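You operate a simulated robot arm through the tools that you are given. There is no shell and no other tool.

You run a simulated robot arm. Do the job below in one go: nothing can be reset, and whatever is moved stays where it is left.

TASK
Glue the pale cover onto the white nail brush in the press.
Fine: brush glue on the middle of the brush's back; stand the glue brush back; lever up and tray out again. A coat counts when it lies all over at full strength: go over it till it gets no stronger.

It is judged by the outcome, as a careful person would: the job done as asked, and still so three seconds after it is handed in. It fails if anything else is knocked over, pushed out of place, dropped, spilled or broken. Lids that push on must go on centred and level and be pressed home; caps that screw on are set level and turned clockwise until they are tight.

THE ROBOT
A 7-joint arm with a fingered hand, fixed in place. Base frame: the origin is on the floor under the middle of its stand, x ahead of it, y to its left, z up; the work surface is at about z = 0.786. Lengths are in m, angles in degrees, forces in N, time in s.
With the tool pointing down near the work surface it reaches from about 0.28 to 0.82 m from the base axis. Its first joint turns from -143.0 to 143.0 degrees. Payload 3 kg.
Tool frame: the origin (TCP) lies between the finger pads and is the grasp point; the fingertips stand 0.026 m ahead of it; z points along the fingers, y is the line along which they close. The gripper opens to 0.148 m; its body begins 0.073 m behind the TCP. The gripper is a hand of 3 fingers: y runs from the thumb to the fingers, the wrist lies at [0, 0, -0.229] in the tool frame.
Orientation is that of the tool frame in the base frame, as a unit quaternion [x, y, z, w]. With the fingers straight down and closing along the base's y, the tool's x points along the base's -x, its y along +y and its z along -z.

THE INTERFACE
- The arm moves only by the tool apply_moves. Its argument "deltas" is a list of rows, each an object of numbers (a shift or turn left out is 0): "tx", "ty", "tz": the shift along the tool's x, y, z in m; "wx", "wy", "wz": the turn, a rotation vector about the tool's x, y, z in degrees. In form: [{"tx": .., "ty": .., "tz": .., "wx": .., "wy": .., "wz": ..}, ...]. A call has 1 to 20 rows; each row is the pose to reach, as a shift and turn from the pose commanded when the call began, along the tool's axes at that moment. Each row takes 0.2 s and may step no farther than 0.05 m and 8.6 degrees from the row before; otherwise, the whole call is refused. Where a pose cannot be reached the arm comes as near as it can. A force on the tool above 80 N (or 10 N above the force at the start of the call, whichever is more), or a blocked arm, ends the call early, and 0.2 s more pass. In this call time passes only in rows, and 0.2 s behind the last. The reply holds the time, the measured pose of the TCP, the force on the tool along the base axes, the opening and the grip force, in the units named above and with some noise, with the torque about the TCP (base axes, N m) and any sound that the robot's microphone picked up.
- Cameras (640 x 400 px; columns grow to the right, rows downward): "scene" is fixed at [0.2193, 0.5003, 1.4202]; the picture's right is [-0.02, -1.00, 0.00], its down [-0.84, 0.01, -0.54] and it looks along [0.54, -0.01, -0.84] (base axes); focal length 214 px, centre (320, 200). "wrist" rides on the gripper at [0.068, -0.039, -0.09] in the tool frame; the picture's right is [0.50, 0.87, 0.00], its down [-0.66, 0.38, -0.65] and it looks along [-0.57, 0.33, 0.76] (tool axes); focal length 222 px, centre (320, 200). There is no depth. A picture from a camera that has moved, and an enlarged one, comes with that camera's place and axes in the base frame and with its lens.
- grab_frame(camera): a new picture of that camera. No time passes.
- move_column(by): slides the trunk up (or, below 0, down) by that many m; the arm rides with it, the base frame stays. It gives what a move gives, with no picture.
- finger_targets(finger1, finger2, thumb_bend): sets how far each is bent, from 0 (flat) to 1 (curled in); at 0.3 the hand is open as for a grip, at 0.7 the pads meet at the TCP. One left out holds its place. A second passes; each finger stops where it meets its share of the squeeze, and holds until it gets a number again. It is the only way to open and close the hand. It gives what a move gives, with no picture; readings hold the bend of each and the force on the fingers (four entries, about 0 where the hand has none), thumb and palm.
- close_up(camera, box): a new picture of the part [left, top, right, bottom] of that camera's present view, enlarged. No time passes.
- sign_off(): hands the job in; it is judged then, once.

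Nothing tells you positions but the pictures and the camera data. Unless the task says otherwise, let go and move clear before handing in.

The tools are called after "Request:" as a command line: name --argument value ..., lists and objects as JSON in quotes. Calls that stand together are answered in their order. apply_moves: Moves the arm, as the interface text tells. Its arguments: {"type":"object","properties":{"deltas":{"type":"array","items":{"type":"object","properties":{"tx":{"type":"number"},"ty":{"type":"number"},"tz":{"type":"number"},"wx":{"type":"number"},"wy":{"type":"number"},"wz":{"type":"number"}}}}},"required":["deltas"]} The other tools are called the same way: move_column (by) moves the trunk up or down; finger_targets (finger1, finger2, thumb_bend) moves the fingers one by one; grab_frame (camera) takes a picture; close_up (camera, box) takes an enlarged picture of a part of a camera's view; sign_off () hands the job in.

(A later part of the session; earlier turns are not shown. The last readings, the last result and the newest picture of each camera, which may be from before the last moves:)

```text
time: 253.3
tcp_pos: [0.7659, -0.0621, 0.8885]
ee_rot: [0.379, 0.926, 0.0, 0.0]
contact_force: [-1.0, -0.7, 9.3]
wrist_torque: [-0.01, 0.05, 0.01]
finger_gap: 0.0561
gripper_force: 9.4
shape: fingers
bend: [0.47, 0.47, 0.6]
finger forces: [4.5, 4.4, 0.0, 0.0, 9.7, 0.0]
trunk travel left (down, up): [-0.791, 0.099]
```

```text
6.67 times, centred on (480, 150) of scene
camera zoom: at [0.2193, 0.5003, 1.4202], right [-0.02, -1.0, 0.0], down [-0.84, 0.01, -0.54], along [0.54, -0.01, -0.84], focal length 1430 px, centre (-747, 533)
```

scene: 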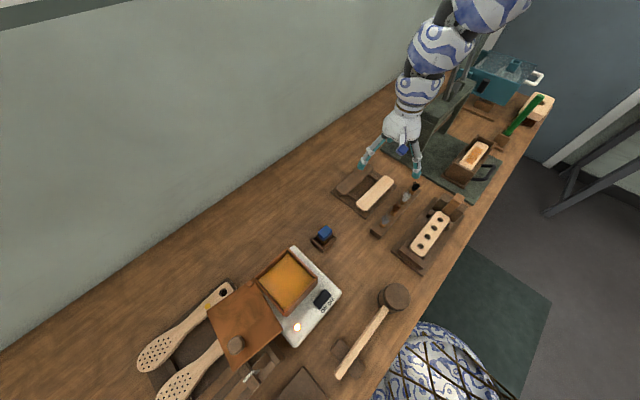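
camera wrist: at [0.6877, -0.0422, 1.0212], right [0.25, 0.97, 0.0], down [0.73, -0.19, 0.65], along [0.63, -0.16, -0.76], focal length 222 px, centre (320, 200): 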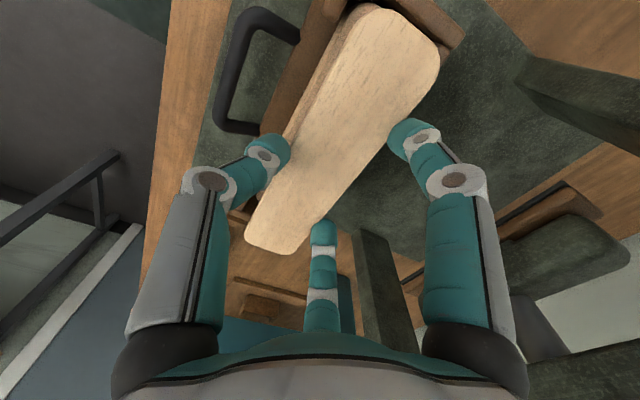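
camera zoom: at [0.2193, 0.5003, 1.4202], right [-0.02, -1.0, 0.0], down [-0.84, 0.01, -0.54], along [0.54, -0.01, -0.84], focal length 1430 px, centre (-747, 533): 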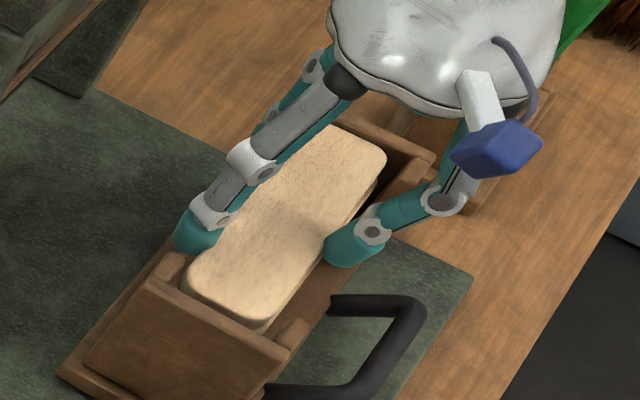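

Request:
move_column --by 0.003

Request:
apply_moves --deltas '[{"tx": 0.0011, "ty": -0.0012}]'

Request:
move_column --by -0.003

Request:
close_up --camera "wrist" --box '[230, 0, 450, 140]'

Request:
close_up --camera "scene" --box '[450, 130, 500, 175]'

```text
time: 253.8
tcp_pos: [0.7648, -0.0618, 0.8922]
ee_rot: [0.379, 0.925, 0.0, -0.001]
contact_force: [0.1, -0.4, 0.7]
wrist_torque: [-0.04, -0.01, 0.02]
finger_gap: 0.0561
gripper_force: 8.4
shape: fingers
bend: [0.47, 0.47, 0.6]
finger forces: [4.0, 4.1, 0.0, 0.0, 7.9, 0.0]
trunk travel left (down, up): [-0.794, 0.096]
```

```text
time: 254.2
tcp_pos: [0.7623, -0.0623, 0.8917]
ee_rot: [0.378, 0.926, 0.001, -0.001]
contact_force: [0.3, -0.3, 1.0]
wrist_torque: [-0.02, 0.02, 0.03]
finger_gap: 0.056
gripper_force: 8.6
shape: fingers
bend: [0.47, 0.47, 0.6]
finger forces: [4.1, 4.3, 0.1, 0.1, 8.2, 0.1]
trunk travel left (down, up): [-0.794, 0.096]
```

```text
time: 254.8
tcp_pos: [0.7625, -0.061, 0.8892]
ee_rot: [0.378, 0.926, 0.0, 0.0]
contact_force: [-0.2, -0.3, 11.3]
wrist_torque: [0.01, 0.01, 0.01]
finger_gap: 0.0557
gripper_force: 9.5
shape: fingers
bend: [0.47, 0.47, 0.61]
finger forces: [4.6, 4.7, 0.1, 0.1, 9.6, 0.1]
trunk travel left (down, up): [-0.791, 0.099]
```

```text
2.86 times, centred on (340, 70) of wrist
camera zoom: at [0.6887, -0.0432, 0.9807], right [0.25, 0.97, 0.0], down [0.73, -0.19, 0.65], along [0.63, -0.16, -0.76], focal length 635 px, centre (263, 571)
```

zoom: 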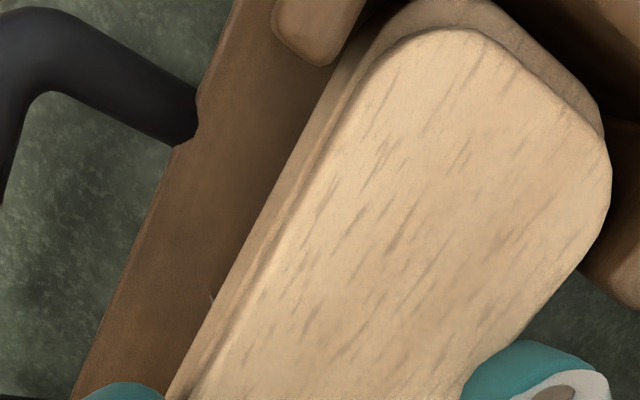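

```text
8.89 times, centred on (475, 152) of scene
camera zoom: at [0.2193, 0.5003, 1.4202], right [-0.02, -1.0, 0.0], down [-0.84, 0.01, -0.54], along [0.54, -0.01, -0.84], focal length 1906 px, centre (-1058, 622)
```

zoom: 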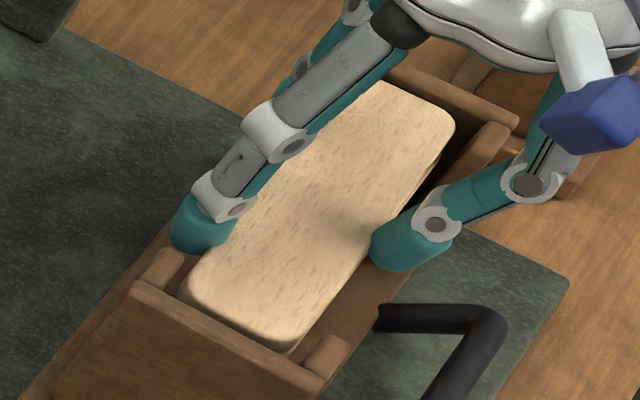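

The cover sits on the glued back, well centred. I'll release it gently and rise straight up.

Request:
finger_targets --finger1 0.42 --finger2 0.42 --thumb_bend 0.55

Request:
finger_targets --finger1 0.35 --finger2 0.35 --thumb_bend 0.45

Request:
move_column --by 0.09

Request:
close_up --camera "scene" --box '[445, 125, 505, 175]'

Request:
close_up --camera "wrist" --box '[220, 0, 440, 180]'

```text
time: 255.8
tcp_pos: [0.7623, -0.0616, 0.8889]
ee_rot: [0.379, 0.926, -0.001, -0.001]
contact_force: [0.3, 0.3, -0.3]
wrist_torque: [0.0, 0.04, 0.0]
finger_gap: 0.0676
gripper_force: 0.1
shape: fingers
bend: [0.42, 0.42, 0.55]
finger forces: [0.0, 0.1, 0.0, 0.0, 0.1, 0.0]
trunk travel left (down, up): [-0.791, 0.099]
```

```text
time: 256.8
tcp_pos: [0.7629, -0.0616, 0.8895]
ee_rot: [0.38, 0.925, 0.0, -0.001]
contact_force: [1.4, -2.5, 0.3]
wrist_torque: [-0.04, 0.0, -0.05]
finger_gap: 0.0908
gripper_force: 1.4
shape: fingers
bend: [0.38, 0.35, 0.45]
finger forces: [2.8, 0.4, 0.0, 0.1, 0.1, 0.1]
trunk travel left (down, up): [-0.791, 0.099]
```

```text
time: 258.0
tcp_pos: [0.7635, -0.0619, 0.9789]
ee_rot: [0.378, 0.926, 0.001, -0.001]
contact_force: [0.8, -0.4, -0.3]
wrist_torque: [-0.04, -0.02, -0.01]
finger_gap: 0.0949
gripper_force: 0.1
shape: fingers
bend: [0.35, 0.35, 0.45]
finger forces: [0.0, 0.0, 0.0, 0.0, 0.1, 0.0]
trunk travel left (down, up): [-0.881, 0.009]
```

```text
8.00 times, centred on (475, 150) of scene
camera zoom: at [0.2193, 0.5003, 1.4202], right [-0.02, -1.0, 0.0], down [-0.84, 0.01, -0.54], along [0.54, -0.01, -0.84], focal length 1716 px, centre (-920, 600)
```

zoom: 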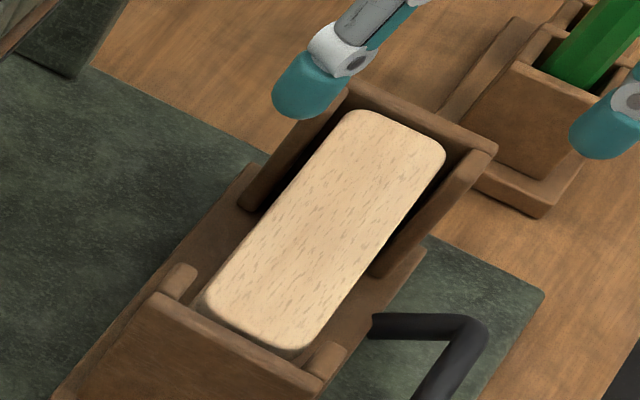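

```text
2.22 times, centred on (330, 90) of wrist
camera zoom: at [0.6889, -0.0432, 1.0698], right [0.25, 0.97, 0.0], down [0.73, -0.19, 0.65], along [0.63, -0.16, -0.76], focal length 494 px, centre (298, 444)
```

zoom: 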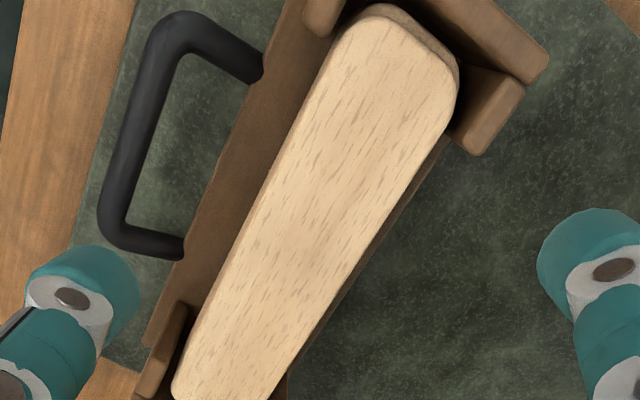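

The cover is on. Next is the press: I'll take a better look at the tray handle, the arch and the lever from the front before pushing the tray in.

Request:
apply_moves --deltas '[{"ty": -0.03, "tz": -0.01, "wz": -7}, {"ty": -0.06, "tz": -0.02, "wz": -14}, {"ty": -0.09, "tz": -0.03, "wz": -21}, {"ty": -0.12, "tz": -0.04, "wz": -28}, {"ty": -0.14, "tz": -0.05, "wz": -35}, {"ty": -0.16, "tz": -0.05, "wz": -42}, {"ty": -0.17, "tz": -0.05, "wz": -50}, {"ty": -0.17, "tz": -0.05, "wz": -58}]'

Request:
grab_frame --camera "wrist"

Request:
close_up --camera "scene" --box '[390, 0, 530, 200]'

```text
time: 259.8
tcp_pos: [0.7361, -0.1774, 1.0666]
ee_rot: [-0.118, 0.993, 0.001, -0.006]
contact_force: [0.5, 0.1, 0.6]
wrist_torque: [0.01, -0.02, -0.01]
finger_gap: 0.0951
gripper_force: 0.1
shape: fingers
bend: [0.35, 0.35, 0.45]
finger forces: [0.1, 0.1, 0.0, 0.0, 0.1, 0.0]
out of reach, approached as far as the arm can: row 3, 4, 5, 6, 7, 8
trunk travel left (down, up): [-0.881, 0.009]
```

```text
taken
camera wrist: at [0.6813, -0.2315, 1.1572], right [-0.69, 0.72, 0.01], down [0.56, 0.52, 0.65], along [0.46, 0.45, -0.76], focal length 222 px, centre (320, 200)
```

wrist: 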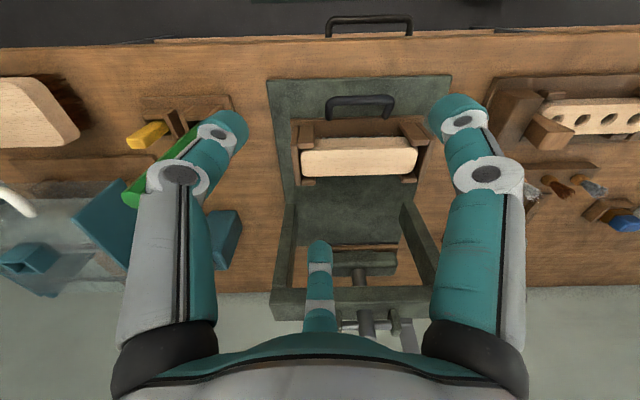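

```text
2.00 times, centred on (460, 100) of scene
camera zoom: at [0.2193, 0.5003, 1.4202], right [-0.02, -1.0, 0.0], down [-0.84, 0.01, -0.54], along [0.54, -0.01, -0.84], focal length 429 px, centre (40, 400)
```

zoom: 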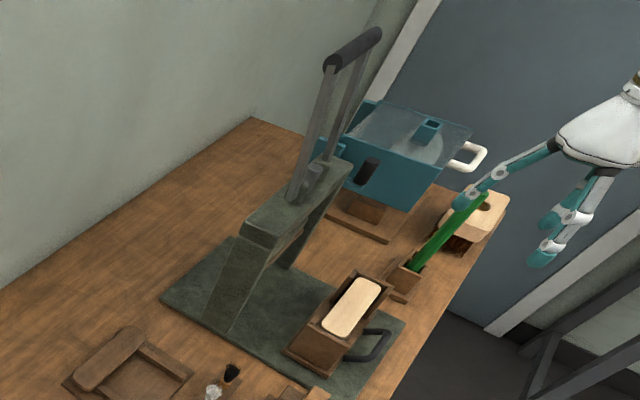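

Request:
close_up --camera "wrist" --box '[250, 60, 470, 200]'

Request:
close_up --camera "wrist" --box '[250, 180, 450, 350]'

```text
2.86 times, centred on (360, 130) of wrist
camera zoom: at [0.6813, -0.2315, 1.1572], right [-0.69, 0.72, 0.01], down [0.56, 0.52, 0.65], along [0.46, 0.45, -0.76], focal length 635 px, centre (206, 400)
```

zoom: 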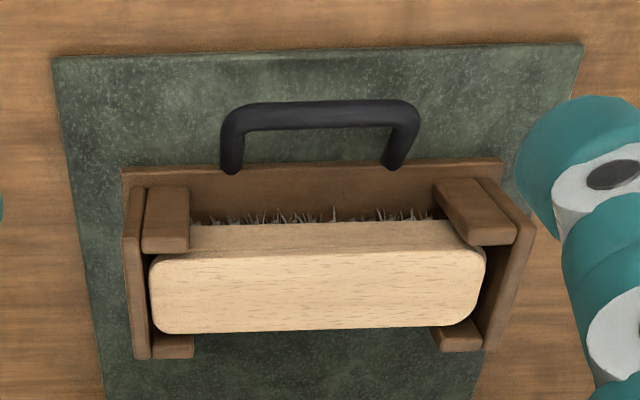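

```text
2.35 times, centred on (350, 265) of wrist
camera zoom: at [0.6813, -0.2315, 1.1572], right [-0.69, 0.72, 0.01], down [0.56, 0.52, 0.65], along [0.46, 0.45, -0.76], focal length 523 px, centre (249, 47)
```

zoom: 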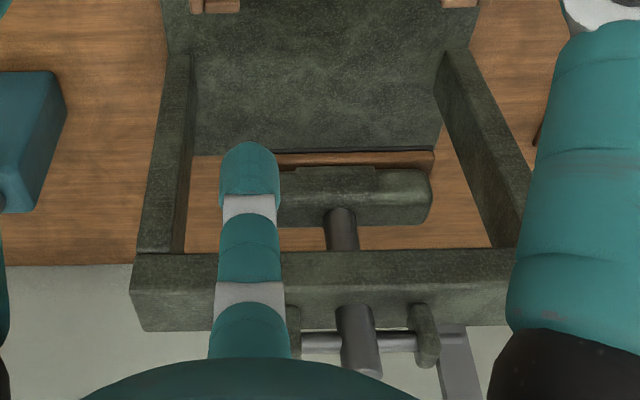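

Now I can see the press clearly: tray handle bar at about z=0.824, pad hanging from the ram under the beam, tray travel about 16–17 cm. I'll grip the handle bar with the hand tilted so the palm stays clear of the beam.

Request:
finger_targets --finger1 0.57 --finger2 0.57 --thumb_bend 0.42

Request:
apply_moves --deltas '[{"tx": 0.0017, "ty": 0.0075, "tz": 0.005, "wz": 7.1}, {"tx": 0.0035, "ty": 0.015, "tz": 0.01, "wz": 14.2}, {"tx": 0.0052, "ty": 0.0225, "tz": 0.02, "wz": 21.3}, {"tx": 0.007, "ty": 0.03, "tz": 0.03, "wz": 28.4}, {"tx": 0.0087, "ty": 0.0375, "tz": 0.04, "wz": 35.5}, {"tx": 0.0104, "ty": 0.045, "tz": 0.05, "wz": 42.6}, {"tx": 0.0122, "ty": 0.0525, "tz": 0.055, "wz": 49.7}, {"tx": 0.0139, "ty": 0.06, "tz": 0.06, "wz": 57}]'

Request:
apply_moves --deltas '[{"wx": -7}, {"wx": -14}, {"wx": -20}]'

Request:
grab_frame --camera "wrist"

```text
time: 260.8
tcp_pos: [0.7364, -0.1767, 1.0658]
ee_rot: [-0.117, 0.993, 0.001, -0.006]
contact_force: [-0.2, 0.5, 0.4]
wrist_torque: [-0.03, 0.0, 0.01]
finger_gap: 0.0666
gripper_force: 0.0
shape: fingers
bend: [0.56, 0.56, 0.42]
finger forces: [0.1, 0.1, 0.0, 0.0, 0.0, 0.1]
trunk travel left (down, up): [-0.881, 0.009]
```

```text
time: 262.6
tcp_pos: [0.7035, -0.1246, 1.0057]
ee_rot: [0.371, 0.929, 0.0, -0.001]
contact_force: [-0.1, -0.2, 1.5]
wrist_torque: [-0.03, 0.0, 0.03]
finger_gap: 0.0669
gripper_force: 0.1
shape: fingers
bend: [0.56, 0.56, 0.42]
finger forces: [0.0, 0.0, 0.1, 0.0, 0.0, 0.1]
out of reach, approached as far as the arm can: row 1, 2, 3, 4
trunk travel left (down, up): [-0.881, 0.009]
```

```text
time: 263.4
tcp_pos: [0.7472, -0.1307, 0.9944]
ee_rot: [0.368, 0.919, 0.131, 0.049]
contact_force: [0.5, 0.1, 1.3]
wrist_torque: [-0.02, 0.05, 0.01]
finger_gap: 0.0667
gripper_force: 0.1
shape: fingers
bend: [0.56, 0.56, 0.42]
finger forces: [0.0, 0.0, 0.0, 0.0, 0.0, 0.0]
out of reach, approached as far as the arm can: row 1, 2, 3
trunk travel left (down, up): [-0.881, 0.009]
```

```text
taken
camera wrist: at [0.6556, -0.1309, 1.0706], right [0.21, 0.95, 0.24], down [0.6, -0.32, 0.73], along [0.77, -0.01, -0.64], focal length 222 px, centre (320, 200)
```

wrist: 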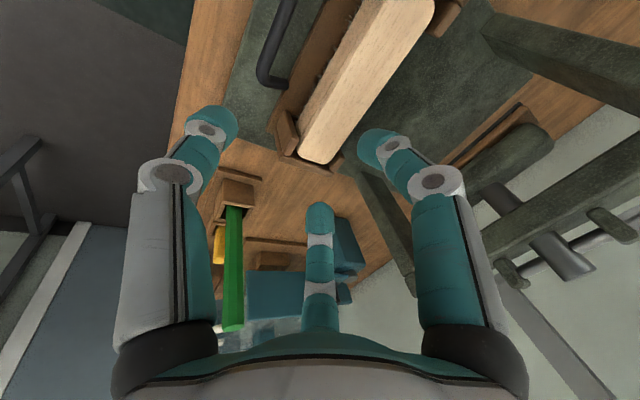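

Request:
apply_moves --deltas '[{"tx": 0.008, "ty": -0.02, "tz": 0.036, "wx": -1.3}, {"tx": 0.02, "ty": -0.033, "tz": 0.065, "wx": -2.6}, {"tx": 0.0356, "ty": -0.0451, "tz": 0.0859, "wx": -3.9}]'

Request:
grab_frame --camera "wrist"

Request:
close_up --camera "scene" --box '[440, 110, 540, 200]'

```text
time: 264.2
tcp_pos: [0.707, -0.1237, 0.8957]
ee_rot: [0.366, 0.915, 0.16, 0.062]
contact_force: [-0.2, -0.2, 0.6]
wrist_torque: [0.05, 0.0, 0.0]
finger_gap: 0.0671
gripper_force: 0.0
shape: fingers
bend: [0.56, 0.56, 0.42]
finger forces: [0.1, 0.1, 0.0, 0.1, 0.0, 0.0]
trunk travel left (down, up): [-0.881, 0.009]
```

```text
taken
camera wrist: at [0.6123, -0.1273, 0.9696], right [0.2, 0.93, 0.29], down [0.57, -0.36, 0.74], along [0.8, 0.02, -0.6], focal length 222 px, centre (320, 200)
```

wrist: 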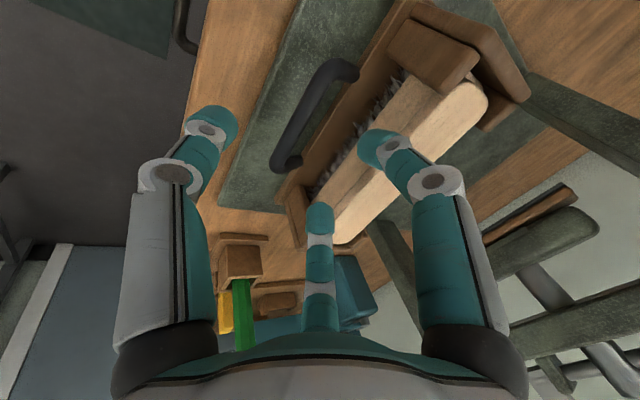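

```text
4.44 times, centred on (490, 155) of scene
camera zoom: at [0.2193, 0.5003, 1.4202], right [-0.02, -1.0, 0.0], down [-0.84, 0.01, -0.54], along [0.54, -0.01, -0.84], focal length 953 px, centre (-436, 400)
```

zoom: 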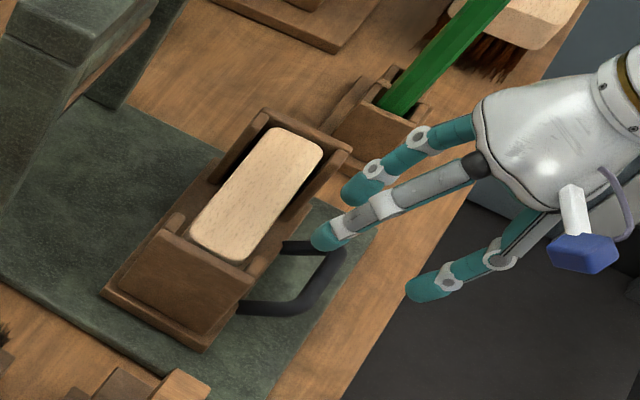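

Request:
close_up --camera "wrist" --box '[220, 40, 420, 220]'

Request:
close_up --camera "scene" --box '[470, 140, 530, 190]'

```text
2.22 times, centred on (320, 130) of wrist
camera zoom: at [0.6123, -0.1273, 0.9696], right [0.2, 0.93, 0.29], down [0.57, -0.36, 0.74], along [0.8, 0.02, -0.6], focal length 494 px, centre (320, 356)
```

zoom: 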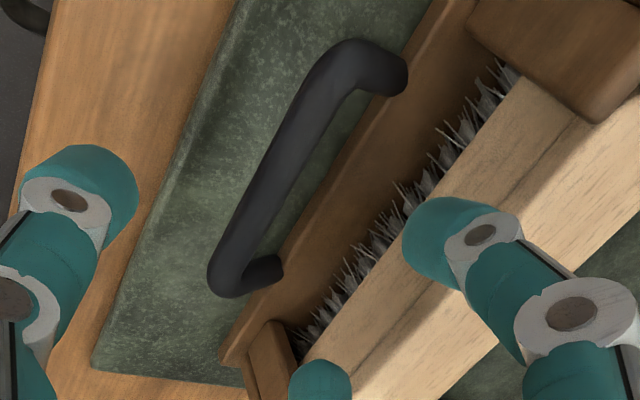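

```text
8.00 times, centred on (500, 165) of scene
camera zoom: at [0.2193, 0.5003, 1.4202], right [-0.02, -1.0, 0.0], down [-0.84, 0.01, -0.54], along [0.54, -0.01, -0.84], focal length 1716 px, centre (-1120, 480)
```

zoom: 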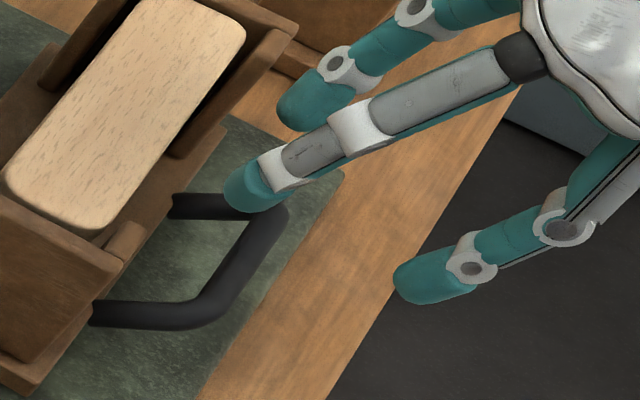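

Request:
finger_targets --finger1 0.64 --finger2 0.64 --thumb_bend 0.42

Request:
apply_moves --deltas '[{"tx": 0.0078, "ty": 0.0089, "tz": 0.0032}]'

Request:
move_column --by -0.035

Request:
close_up --camera "wrist" --box '[220, 60, 420, 240]'

Request:
close_up --camera "scene" --box '[460, 140, 520, 190]'

```text
time: 265.2
tcp_pos: [0.7069, -0.1239, 0.8961]
ee_rot: [0.366, 0.915, 0.16, 0.062]
contact_force: [-0.2, 0.5, 0.6]
wrist_torque: [0.0, -0.02, -0.01]
finger_gap: 0.0561
gripper_force: 0.0
shape: fingers
bend: [0.64, 0.64, 0.42]
finger forces: [0.0, 0.0, 0.1, 0.0, 0.1, 0.1]
trunk travel left (down, up): [-0.881, 0.009]
```

```text
time: 265.6
tcp_pos: [0.708, -0.1106, 0.8973]
ee_rot: [0.365, 0.915, 0.16, 0.063]
contact_force: [-0.3, 0.4, -0.7]
wrist_torque: [0.03, 0.0, 0.01]
finger_gap: 0.0558
gripper_force: 0.0
shape: fingers
bend: [0.64, 0.64, 0.42]
finger forces: [0.0, 0.0, 0.0, 0.0, 0.1, 0.0]
trunk travel left (down, up): [-0.881, 0.009]
```

```text
time: 266.4
tcp_pos: [0.7076, -0.1102, 0.8611]
ee_rot: [0.366, 0.915, 0.16, 0.063]
contact_force: [-0.6, -0.7, -0.3]
wrist_torque: [-0.04, -0.01, 0.01]
finger_gap: 0.0561
gripper_force: 0.1
shape: fingers
bend: [0.64, 0.64, 0.42]
finger forces: [0.1, 0.1, 0.0, 0.1, 0.0, 0.1]
trunk travel left (down, up): [-0.846, 0.044]
```

```text
2.22 times, centred on (320, 150) of wrist
camera zoom: at [0.6129, -0.1145, 0.9352], right [0.2, 0.93, 0.29], down [0.57, -0.35, 0.74], along [0.8, 0.02, -0.6], focal length 494 px, centre (320, 311)
```

zoom: 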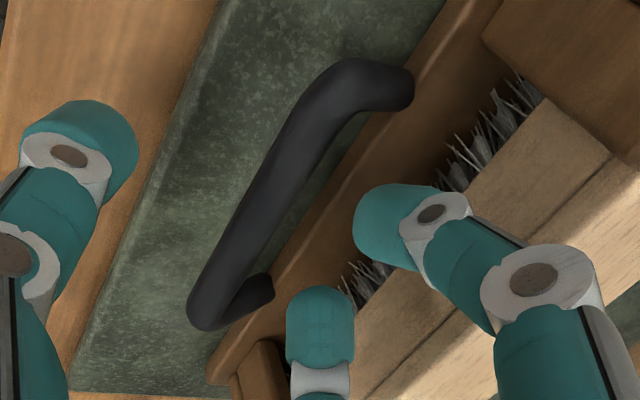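

```text
8.00 times, centred on (490, 165) of scene
camera zoom: at [0.2193, 0.5003, 1.4202], right [-0.02, -1.0, 0.0], down [-0.84, 0.01, -0.54], along [0.54, -0.01, -0.84], focal length 1716 px, centre (-1040, 480)
```

zoom: 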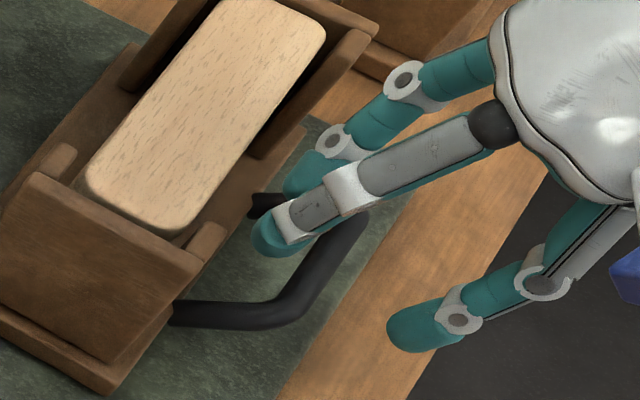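

Request:
finger_targets --finger1 0.68 --finger2 0.68 --thumb_bend 0.42

Request:
apply_moves --deltas '[{"ty": 0.0033, "tz": 0.0012}]'

Request:
move_column --by -0.016

Request:
close_up --camera "wrist" --box '[220, 60, 420, 240]'

Request:
close_up --camera "scene" --box '[465, 145, 515, 190]'

```text
time: 267.4
tcp_pos: [0.7073, -0.1106, 0.8622]
ee_rot: [0.366, 0.915, 0.16, 0.062]
contact_force: [-0.7, 0.5, -0.1]
wrist_torque: [-0.02, -0.02, -0.01]
finger_gap: 0.0516
gripper_force: 0.1
shape: fingers
bend: [0.68, 0.68, 0.42]
finger forces: [0.1, 0.0, 0.0, 0.0, 0.1, 0.0]
trunk travel left (down, up): [-0.846, 0.044]
```

```text
time: 267.8
tcp_pos: [0.7101, -0.1076, 0.8617]
ee_rot: [0.365, 0.915, 0.161, 0.063]
contact_force: [-0.6, 0.8, 0.2]
wrist_torque: [-0.01, -0.02, -0.01]
finger_gap: 0.0516
gripper_force: 0.0
shape: fingers
bend: [0.68, 0.68, 0.42]
finger forces: [0.1, 0.0, 0.0, 0.0, 0.0, 0.0]
trunk travel left (down, up): [-0.846, 0.044]
```

```text
time: 268.4
tcp_pos: [0.7094, -0.1081, 0.8477]
ee_rot: [0.365, 0.915, 0.159, 0.063]
contact_force: [0.1, 0.5, 0.8]
wrist_torque: [0.02, -0.01, 0.01]
finger_gap: 0.0515
gripper_force: 0.0
shape: fingers
bend: [0.68, 0.68, 0.42]
finger forces: [0.0, 0.0, 0.0, 0.0, 0.1, 0.1]
trunk travel left (down, up): [-0.83, 0.06]
```

```text
2.22 times, centred on (320, 150) of wrist
camera zoom: at [0.6153, -0.1112, 0.9194], right [0.2, 0.93, 0.29], down [0.57, -0.35, 0.74], along [0.8, 0.02, -0.6], focal length 494 px, centre (320, 311)
```

zoom: 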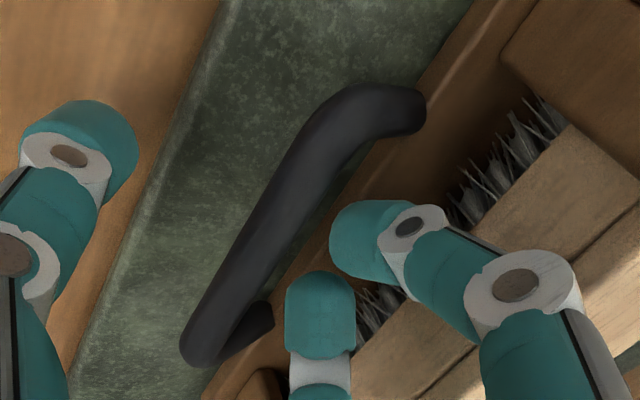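

```text
8.89 times, centred on (490, 168) of scene
camera zoom: at [0.2193, 0.5003, 1.4202], right [-0.02, -1.0, 0.0], down [-0.84, 0.01, -0.54], along [0.54, -0.01, -0.84], focal length 1906 px, centre (-1191, 489)
```

zoom: 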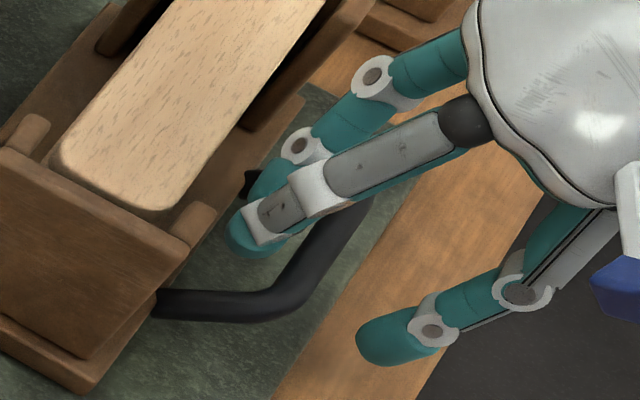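

Request:
move_column --by -0.009

Request:
close_up --camera "wrist" --box '[220, 60, 420, 240]'

Request:
close_up --camera "scene" --box '[465, 145, 515, 190]'

```text
time: 269.0
tcp_pos: [0.7102, -0.1076, 0.8378]
ee_rot: [0.365, 0.915, 0.16, 0.063]
contact_force: [-0.3, -0.9, 0.1]
wrist_torque: [-0.02, -0.02, 0.04]
finger_gap: 0.0517
gripper_force: 0.0
shape: fingers
bend: [0.68, 0.68, 0.42]
finger forces: [0.1, 0.0, 0.0, 0.0, 0.1, 0.0]
trunk travel left (down, up): [-0.821, 0.069]
```

```text
2.22 times, centred on (320, 150) of wrist
camera zoom: at [0.6153, -0.1113, 0.9103], right [0.2, 0.93, 0.29], down [0.57, -0.35, 0.74], along [0.8, 0.02, -0.6], focal length 494 px, centre (320, 311)
```

zoom: 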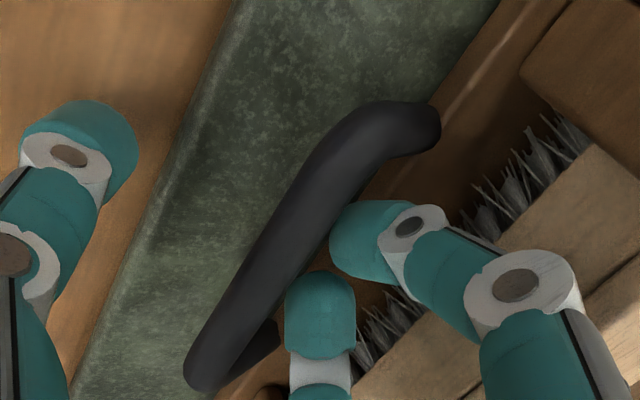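

```text
8.89 times, centred on (490, 168) of scene
camera zoom: at [0.2193, 0.5003, 1.4202], right [-0.02, -1.0, 0.0], down [-0.84, 0.01, -0.54], along [0.54, -0.01, -0.84], focal length 1906 px, centre (-1191, 489)
```

zoom: 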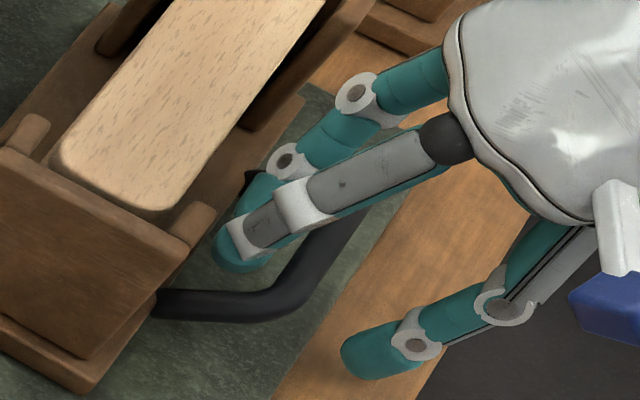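

The two fingers are behind the handle bar inside the loop. I'll close the thumb from the front to hold the bar.

Request:
finger_targets --thumb_bend 0.66

Request:
close_up --camera "wrist" --box '[220, 60, 420, 240]'

Request:
close_up --camera "scene" --box '[465, 145, 515, 190]'

```text
time: 270.0
tcp_pos: [0.7106, -0.1078, 0.838]
ee_rot: [0.366, 0.915, 0.16, 0.063]
contact_force: [0.2, -1.2, -3.8]
wrist_torque: [-0.02, -0.01, 0.02]
finger_gap: 0.0121
gripper_force: 2.2
shape: fingers
bend: [0.68, 0.68, 0.64]
finger forces: [0.1, 0.0, 0.0, 0.0, 3.1, 0.0]
trunk travel left (down, up): [-0.821, 0.069]
```

```text
2.22 times, centred on (320, 150) of wrist
camera zoom: at [0.6155, -0.1114, 0.9102], right [0.2, 0.93, 0.29], down [0.57, -0.35, 0.74], along [0.8, 0.02, -0.6], focal length 494 px, centre (320, 311)
```

zoom: 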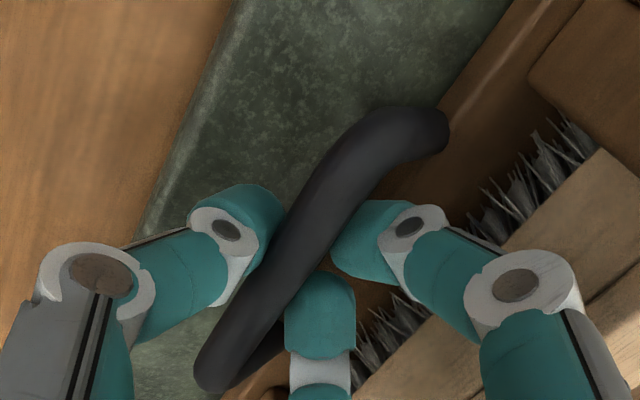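

```text
8.89 times, centred on (490, 168) of scene
camera zoom: at [0.2193, 0.5003, 1.4202], right [-0.02, -1.0, 0.0], down [-0.84, 0.01, -0.54], along [0.54, -0.01, -0.84], focal length 1906 px, centre (-1191, 489)
```

zoom: 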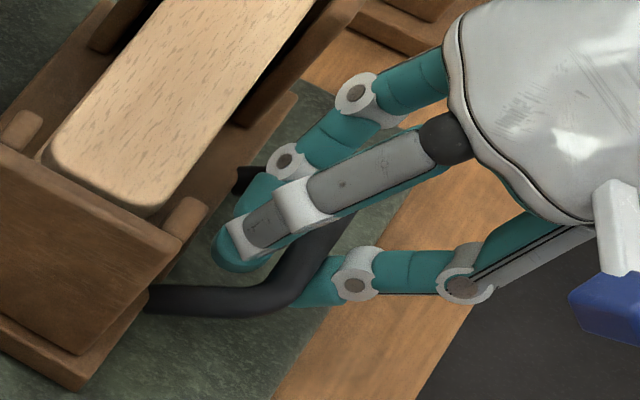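

Request:
apply_moves --deltas '[{"ty": 0.0094, "tz": 0.0034}, {"ty": 0.0188, "tz": 0.0068}, {"ty": 0.0282, "tz": 0.0103}, {"ty": 0.0376, "tz": 0.0137}, {"ty": 0.047, "tz": 0.0171}, {"ty": 0.0564, "tz": 0.0205}]'

Request:
grab_frame --camera "scene"

Request:
close_up --camera "wrist" --box '[220, 60, 460, 260]'

```text
time: 271.4
tcp_pos: [0.75, -0.0638, 0.8371]
ee_rot: [0.365, 0.915, 0.159, 0.062]
contact_force: [-0.7, -0.3, -3.5]
wrist_torque: [0.0, -0.01, -0.02]
finger_gap: 0.011
gripper_force: 1.3
shape: fingers
bend: [0.68, 0.68, 0.65]
finger forces: [0.0, 0.0, 0.0, 0.0, 2.3, 0.0]
trunk travel left (down, up): [-0.821, 0.069]
```

```text
taken
```

scene: 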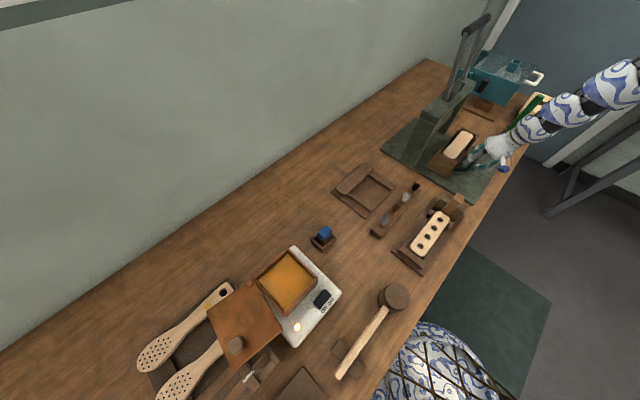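

```text
2.00 times, centred on (340, 160) of wrist
camera zoom: at [0.6565, -0.0678, 0.9104], right [0.2, 0.93, 0.29], down [0.57, -0.35, 0.74], along [0.8, 0.02, -0.6], focal length 444 px, centre (280, 280)
```

zoom: 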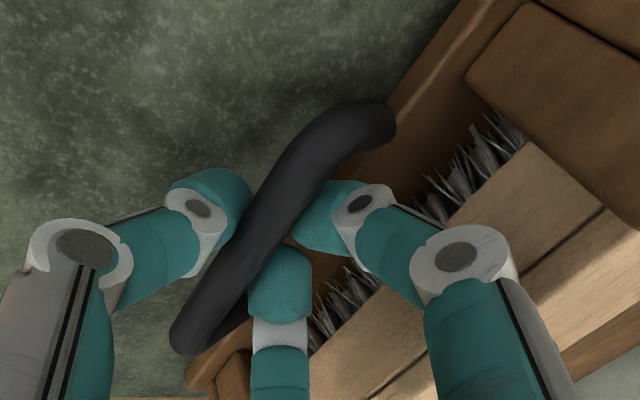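

Request:
apply_moves --deltas '[{"ty": 0.0094, "tz": 0.0034}, {"ty": 0.0188, "tz": 0.0068}, {"ty": 0.0282, "tz": 0.0103}, {"ty": 0.0376, "tz": 0.0137}, {"ty": 0.047, "tz": 0.0171}, {"ty": 0.0564, "tz": 0.0205}]'

Request:
close_up --camera "scene" --box '[390, 60, 510, 200]'

Request:
grab_frame --camera "wrist"

```text
time: 272.8
tcp_pos: [0.7934, -0.0212, 0.8365]
ee_rot: [0.365, 0.915, 0.16, 0.063]
contact_force: [-0.5, -1.7, -1.7]
wrist_torque: [-0.03, -0.03, 0.0]
finger_gap: 0.0103
gripper_force: 0.3
shape: fingers
bend: [0.68, 0.68, 0.65]
finger forces: [0.0, 0.1, 0.0, 0.0, 1.4, 0.0]
trunk travel left (down, up): [-0.821, 0.069]
```

```text
2.86 times, centred on (450, 130) of scene
camera zoom: at [0.2193, 0.5003, 1.4202], right [-0.02, -1.0, 0.0], down [-0.84, 0.01, -0.54], along [0.54, -0.01, -0.84], focal length 613 px, centre (-51, 400)
```

zoom: 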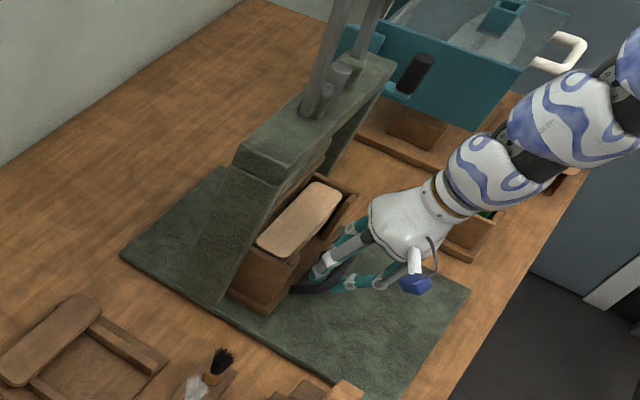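

```text
taken
camera wrist: at [0.6985, -0.0247, 0.9094], right [0.2, 0.93, 0.29], down [0.57, -0.35, 0.74], along [0.8, 0.02, -0.6], focal length 222 px, centre (320, 200)
```

wrist: 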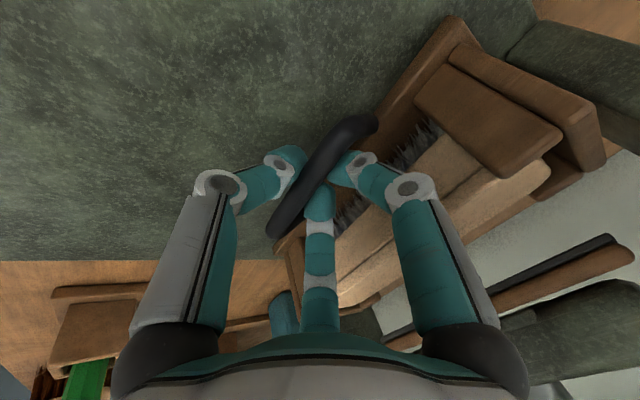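

Request:
apply_moves --deltas '[{"ty": 0.0094, "tz": 0.0034}, {"ty": 0.0188, "tz": 0.0068}]'

Request:
apply_moves --deltas '[{"ty": 0.0047, "tz": 0.0017}, {"ty": 0.0094, "tz": 0.0034}]'

Request:
close_up --camera "scene" --box '[400, 80, 500, 180]'

Request:
grab_frame --camera "wrist"

```text
time: 273.4
tcp_pos: [0.8077, -0.0061, 0.8364]
ee_rot: [0.365, 0.915, 0.16, 0.062]
contact_force: [0.1, -0.7, -1.0]
wrist_torque: [0.03, -0.05, 0.0]
finger_gap: 0.0103
gripper_force: 1.4
shape: fingers
bend: [0.68, 0.68, 0.65]
finger forces: [0.1, 0.0, 0.1, 0.0, 1.3, 0.0]
trunk travel left (down, up): [-0.821, 0.069]
```

```text
time: 274.0
tcp_pos: [0.812, 0.0015, 0.8359]
ee_rot: [0.365, 0.915, 0.16, 0.062]
contact_force: [-1.3, -1.5, -0.3]
wrist_torque: [-0.01, -0.03, 0.02]
finger_gap: 0.01
gripper_force: 0.9
shape: fingers
bend: [0.68, 0.68, 0.65]
finger forces: [0.1, 0.1, 0.0, 0.0, 1.6, 0.1]
trunk travel left (down, up): [-0.821, 0.069]
```

```text
4.00 times, centred on (450, 130) of scene
camera zoom: at [0.2193, 0.5003, 1.4202], right [-0.02, -1.0, 0.0], down [-0.84, 0.01, -0.54], along [0.54, -0.01, -0.84], focal length 858 px, centre (-200, 480)
```

zoom: 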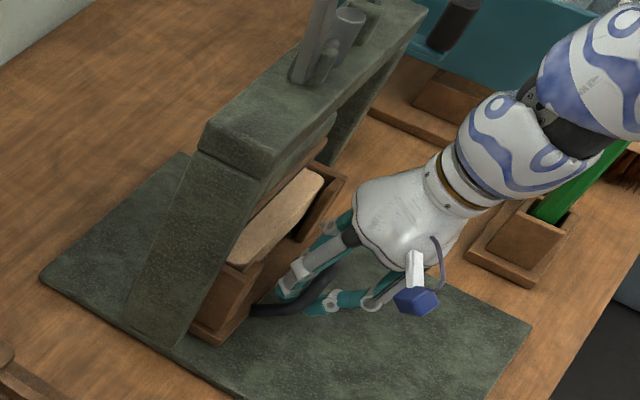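

```text
taken
camera wrist: at [0.7173, -0.0025, 0.9088], right [0.2, 0.93, 0.29], down [0.57, -0.35, 0.74], along [0.8, 0.02, -0.6], focal length 222 px, centre (320, 200)
```

wrist: 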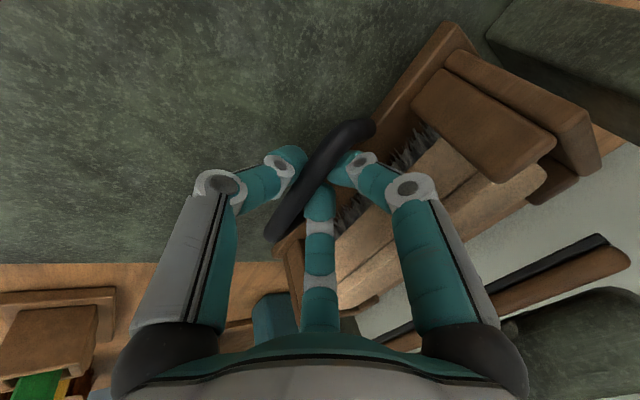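

Request:
apply_moves --deltas '[{"ty": 0.0047, "tz": 0.0017}]'

Request:
apply_moves --deltas '[{"ty": 0.0047, "tz": 0.0017}]'

Request:
apply_moves --deltas '[{"ty": 0.0047, "tz": 0.0017}]'

Request:
close_up --camera "wrist" --box '[300, 60, 640, 320]'

Request:
close_up --camera "scene" --box '[420, 90, 480, 170]'

```text
time: 274.4
tcp_pos: [0.8173, 0.0047, 0.8368]
ee_rot: [0.365, 0.915, 0.161, 0.063]
contact_force: [-1.4, 0.3, -1.6]
wrist_torque: [0.01, -0.02, -0.02]
finger_gap: 0.0101
gripper_force: 0.8
shape: fingers
bend: [0.68, 0.68, 0.65]
finger forces: [0.0, 0.0, 0.0, 0.1, 1.8, 0.0]
trunk travel left (down, up): [-0.821, 0.069]
```

```text
time: 274.8
tcp_pos: [0.8221, 0.0098, 0.8375]
ee_rot: [0.364, 0.915, 0.16, 0.062]
contact_force: [-1.0, -0.2, -2.1]
wrist_torque: [-0.01, 0.01, 0.0]
finger_gap: 0.0107
gripper_force: 1.4
shape: fingers
bend: [0.68, 0.68, 0.65]
finger forces: [0.1, 0.1, 0.0, 0.0, 1.8, 0.0]
trunk travel left (down, up): [-0.821, 0.069]
```

```text
time: 275.2
tcp_pos: [0.8227, 0.0111, 0.8361]
ee_rot: [0.365, 0.915, 0.159, 0.062]
contact_force: [-1.0, -2.2, 0.5]
wrist_torque: [-0.01, 0.0, 0.03]
finger_gap: 0.0098
gripper_force: 0.7
shape: fingers
bend: [0.68, 0.68, 0.65]
finger forces: [0.0, 0.0, 0.0, 0.0, 1.2, 0.1]
trunk travel left (down, up): [-0.821, 0.069]
```

```text
1.54 times, centred on (470, 190) of wrist
camera zoom: at [0.7286, 0.0083, 0.9082], right [0.2, 0.93, 0.29], down [0.57, -0.35, 0.74], along [0.8, 0.02, -0.6], focal length 342 px, centre (89, 215)
```

zoom: 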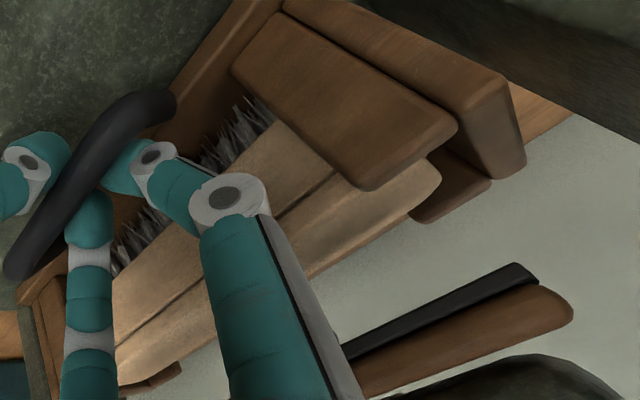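

```text
5.00 times, centred on (450, 130) of scene
camera zoom: at [0.2193, 0.5003, 1.4202], right [-0.02, -1.0, 0.0], down [-0.84, 0.01, -0.54], along [0.54, -0.01, -0.84], focal length 1072 px, centre (-330, 550)
```

zoom: 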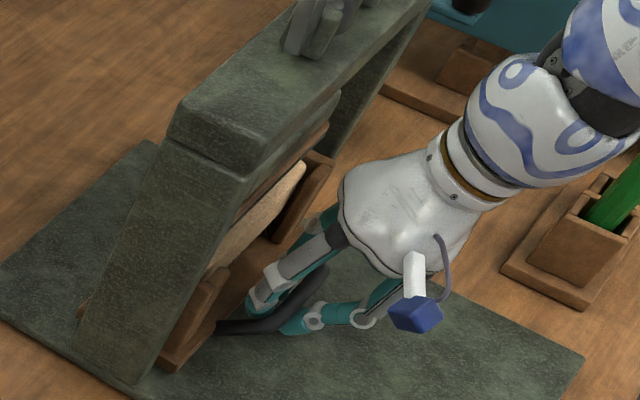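

Request:
apply_moves --deltas '[{"ty": 0.0038, "tz": 0.0014}]'

Request:
apply_moves --deltas '[{"ty": 0.0038, "tz": 0.0014}]'

Request:
close_up --camera "wrist" --box '[300, 60, 640, 320]'

```text
time: 275.6
tcp_pos: [0.8255, 0.0145, 0.8368]
ee_rot: [0.365, 0.915, 0.16, 0.062]
contact_force: [-3.2, -2.4, 0.2]
wrist_torque: [-0.07, 0.05, 0.01]
finger_gap: 0.0122
gripper_force: 2.3
shape: fingers
bend: [0.68, 0.68, 0.64]
finger forces: [0.1, 0.1, 0.1, 0.0, 4.0, 0.0]
trunk travel left (down, up): [-0.821, 0.069]
```

```text
time: 276.0
tcp_pos: [0.8289, 0.0168, 0.8358]
ee_rot: [0.365, 0.915, 0.16, 0.063]
contact_force: [-7.2, -5.2, -0.9]
wrist_torque: [-0.1, 0.1, 0.0]
finger_gap: 0.0154
gripper_force: 4.0
shape: fingers
bend: [0.68, 0.68, 0.63]
finger forces: [0.0, 0.0, 0.0, 0.0, 7.0, 0.0]
trunk travel left (down, up): [-0.821, 0.069]
```

```text
1.54 times, centred on (470, 190) of wrist
camera zoom: at [0.7344, 0.0138, 0.909], right [0.2, 0.93, 0.3], down [0.57, -0.36, 0.74], along [0.8, 0.02, -0.6], focal length 342 px, centre (89, 215)
```

zoom: 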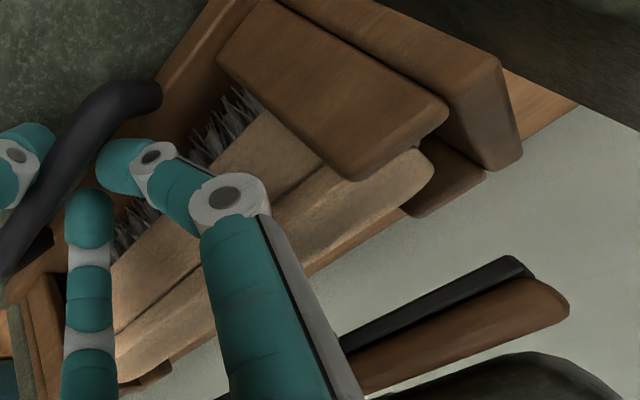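

The tray has met its stop under the press pad. I'll let go of the handle and back out.

Request:
apply_moves --deltas '[{"ty": -0.0028, "tz": -0.001}]'

Request:
finger_targets --thumb_bend 0.42

Request:
move_column --by 0.035

Request:
apply_moves --deltas '[{"ty": -0.02, "tz": -0.02}, {"ty": -0.05, "tz": -0.035}, {"ty": -0.08, "tz": -0.05}, {"ty": -0.11, "tz": -0.065}, {"ty": -0.14, "tz": -0.08}]'

Request:
grab_frame --camera "scene"

Request:
grab_frame --camera "wrist"

```text
time: 276.4
tcp_pos: [0.8275, 0.0163, 0.8379]
ee_rot: [0.366, 0.915, 0.16, 0.062]
contact_force: [-2.5, -4.4, -2.8]
wrist_torque: [-0.01, -0.02, 0.02]
finger_gap: 0.0142
gripper_force: 2.7
shape: fingers
bend: [0.68, 0.68, 0.63]
finger forces: [0.1, 0.0, 0.0, 0.1, 5.0, 0.0]
trunk travel left (down, up): [-0.821, 0.069]
```

```text
time: 277.4
tcp_pos: [0.828, 0.0155, 0.8388]
ee_rot: [0.365, 0.915, 0.16, 0.064]
contact_force: [4.5, 0.9, 20.9]
wrist_torque: [-0.53, 0.28, 0.07]
finger_gap: 0.037
gripper_force: 10.4
shape: fingers
bend: [0.68, 0.68, 0.48]
finger forces: [0.0, 0.1, 0.0, 0.1, 20.7, 0.0]
trunk travel left (down, up): [-0.821, 0.069]
```

```text
time: 278.2
tcp_pos: [0.8276, 0.0155, 0.87]
ee_rot: [0.366, 0.915, 0.161, 0.062]
contact_force: [0.9, 0.6, -0.9]
wrist_torque: [0.03, 0.0, -0.05]
finger_gap: 0.0512
gripper_force: 0.0
shape: fingers
bend: [0.68, 0.68, 0.42]
finger forces: [0.0, 0.1, 0.0, 0.1, 0.0, 0.0]
trunk travel left (down, up): [-0.856, 0.034]
```

```text
time: 279.4
tcp_pos: [0.72, -0.0969, 0.9017]
ee_rot: [0.364, 0.915, 0.16, 0.063]
contact_force: [-1.4, 0.0, 0.1]
wrist_torque: [-0.01, -0.02, 0.01]
finger_gap: 0.0513
gripper_force: 0.1
shape: fingers
bend: [0.68, 0.68, 0.42]
finger forces: [0.1, 0.0, 0.0, 0.0, 0.0, 0.0]
trunk travel left (down, up): [-0.856, 0.034]
```

```text
taken
```

scene: 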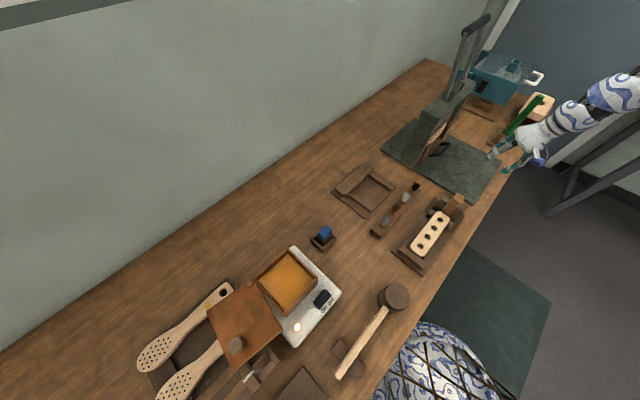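

```text
taken
camera wrist: at [0.6258, -0.1012, 0.9736], right [0.2, 0.93, 0.3], down [0.57, -0.35, 0.74], along [0.8, 0.02, -0.6], focal length 222 px, centre (320, 200)
```

wrist: 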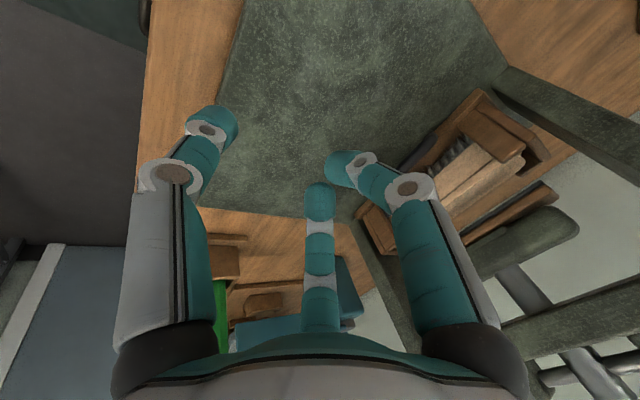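

The tray is fully in under the pad. Next is the lever: its handle bar is at about (0.90, 0.08, z≈1.196), leaning slightly back, so it pulls forward and down. I'll straighten the hand and move up to examine it.

Request:
finger_targets --finger1 0.45 --finger2 0.45 --thumb_bend 0.45

Request:
apply_moves --deltas '[{"wx": 6.7, "ty": -0.01, "tz": -0.02}, {"wx": 13.3, "ty": -0.02, "tz": -0.04}, {"wx": 20, "ty": -0.03, "tz": -0.06}]'

Request:
move_column --by 0.03

Request:
grab_frame --camera "wrist"

```text
time: 280.4
tcp_pos: [0.7222, -0.0977, 0.9003]
ee_rot: [0.365, 0.915, 0.161, 0.062]
contact_force: [-0.2, 0.1, -0.7]
wrist_torque: [0.0, -0.04, 0.04]
finger_gap: 0.0785
gripper_force: 0.1
shape: fingers
bend: [0.45, 0.45, 0.45]
finger forces: [0.0, 0.1, 0.0, 0.0, 0.0, 0.0]
trunk travel left (down, up): [-0.856, 0.034]
```

```text
time: 281.2
tcp_pos: [0.6873, -0.137, 0.948]
ee_rot: [0.371, 0.929, -0.003, -0.001]
contact_force: [-0.7, 0.6, -0.8]
wrist_torque: [-0.02, 0.0, 0.03]
finger_gap: 0.0783
gripper_force: 0.1
shape: fingers
bend: [0.45, 0.45, 0.45]
finger forces: [0.0, 0.0, 0.1, 0.0, 0.0, 0.0]
trunk travel left (down, up): [-0.856, 0.034]
```

```text
time: 281.9
tcp_pos: [0.6868, -0.1354, 0.9764]
ee_rot: [0.37, 0.929, -0.001, -0.002]
contact_force: [0.9, 0.9, 0.1]
wrist_torque: [0.0, 0.0, 0.01]
finger_gap: 0.0783
gripper_force: 0.2
shape: fingers
bend: [0.45, 0.45, 0.45]
finger forces: [0.1, 0.0, 0.0, 0.0, 0.1, 0.0]
trunk travel left (down, up): [-0.886, 0.004]
```

```text
taken
camera wrist: at [0.6121, -0.1177, 1.0674], right [0.23, 0.97, 0.0], down [0.74, -0.18, 0.65], along [0.63, -0.15, -0.76], focal length 222 px, centre (320, 200)
```

wrist: 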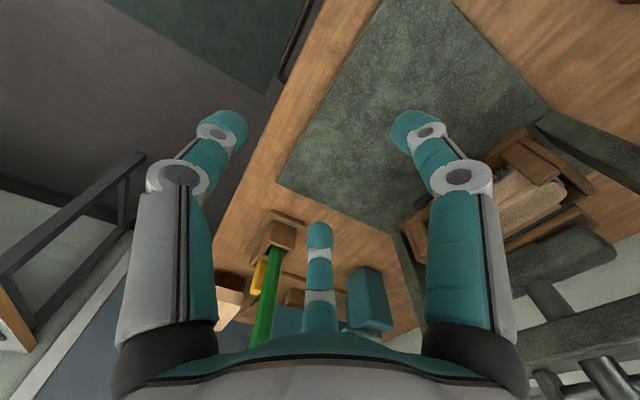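

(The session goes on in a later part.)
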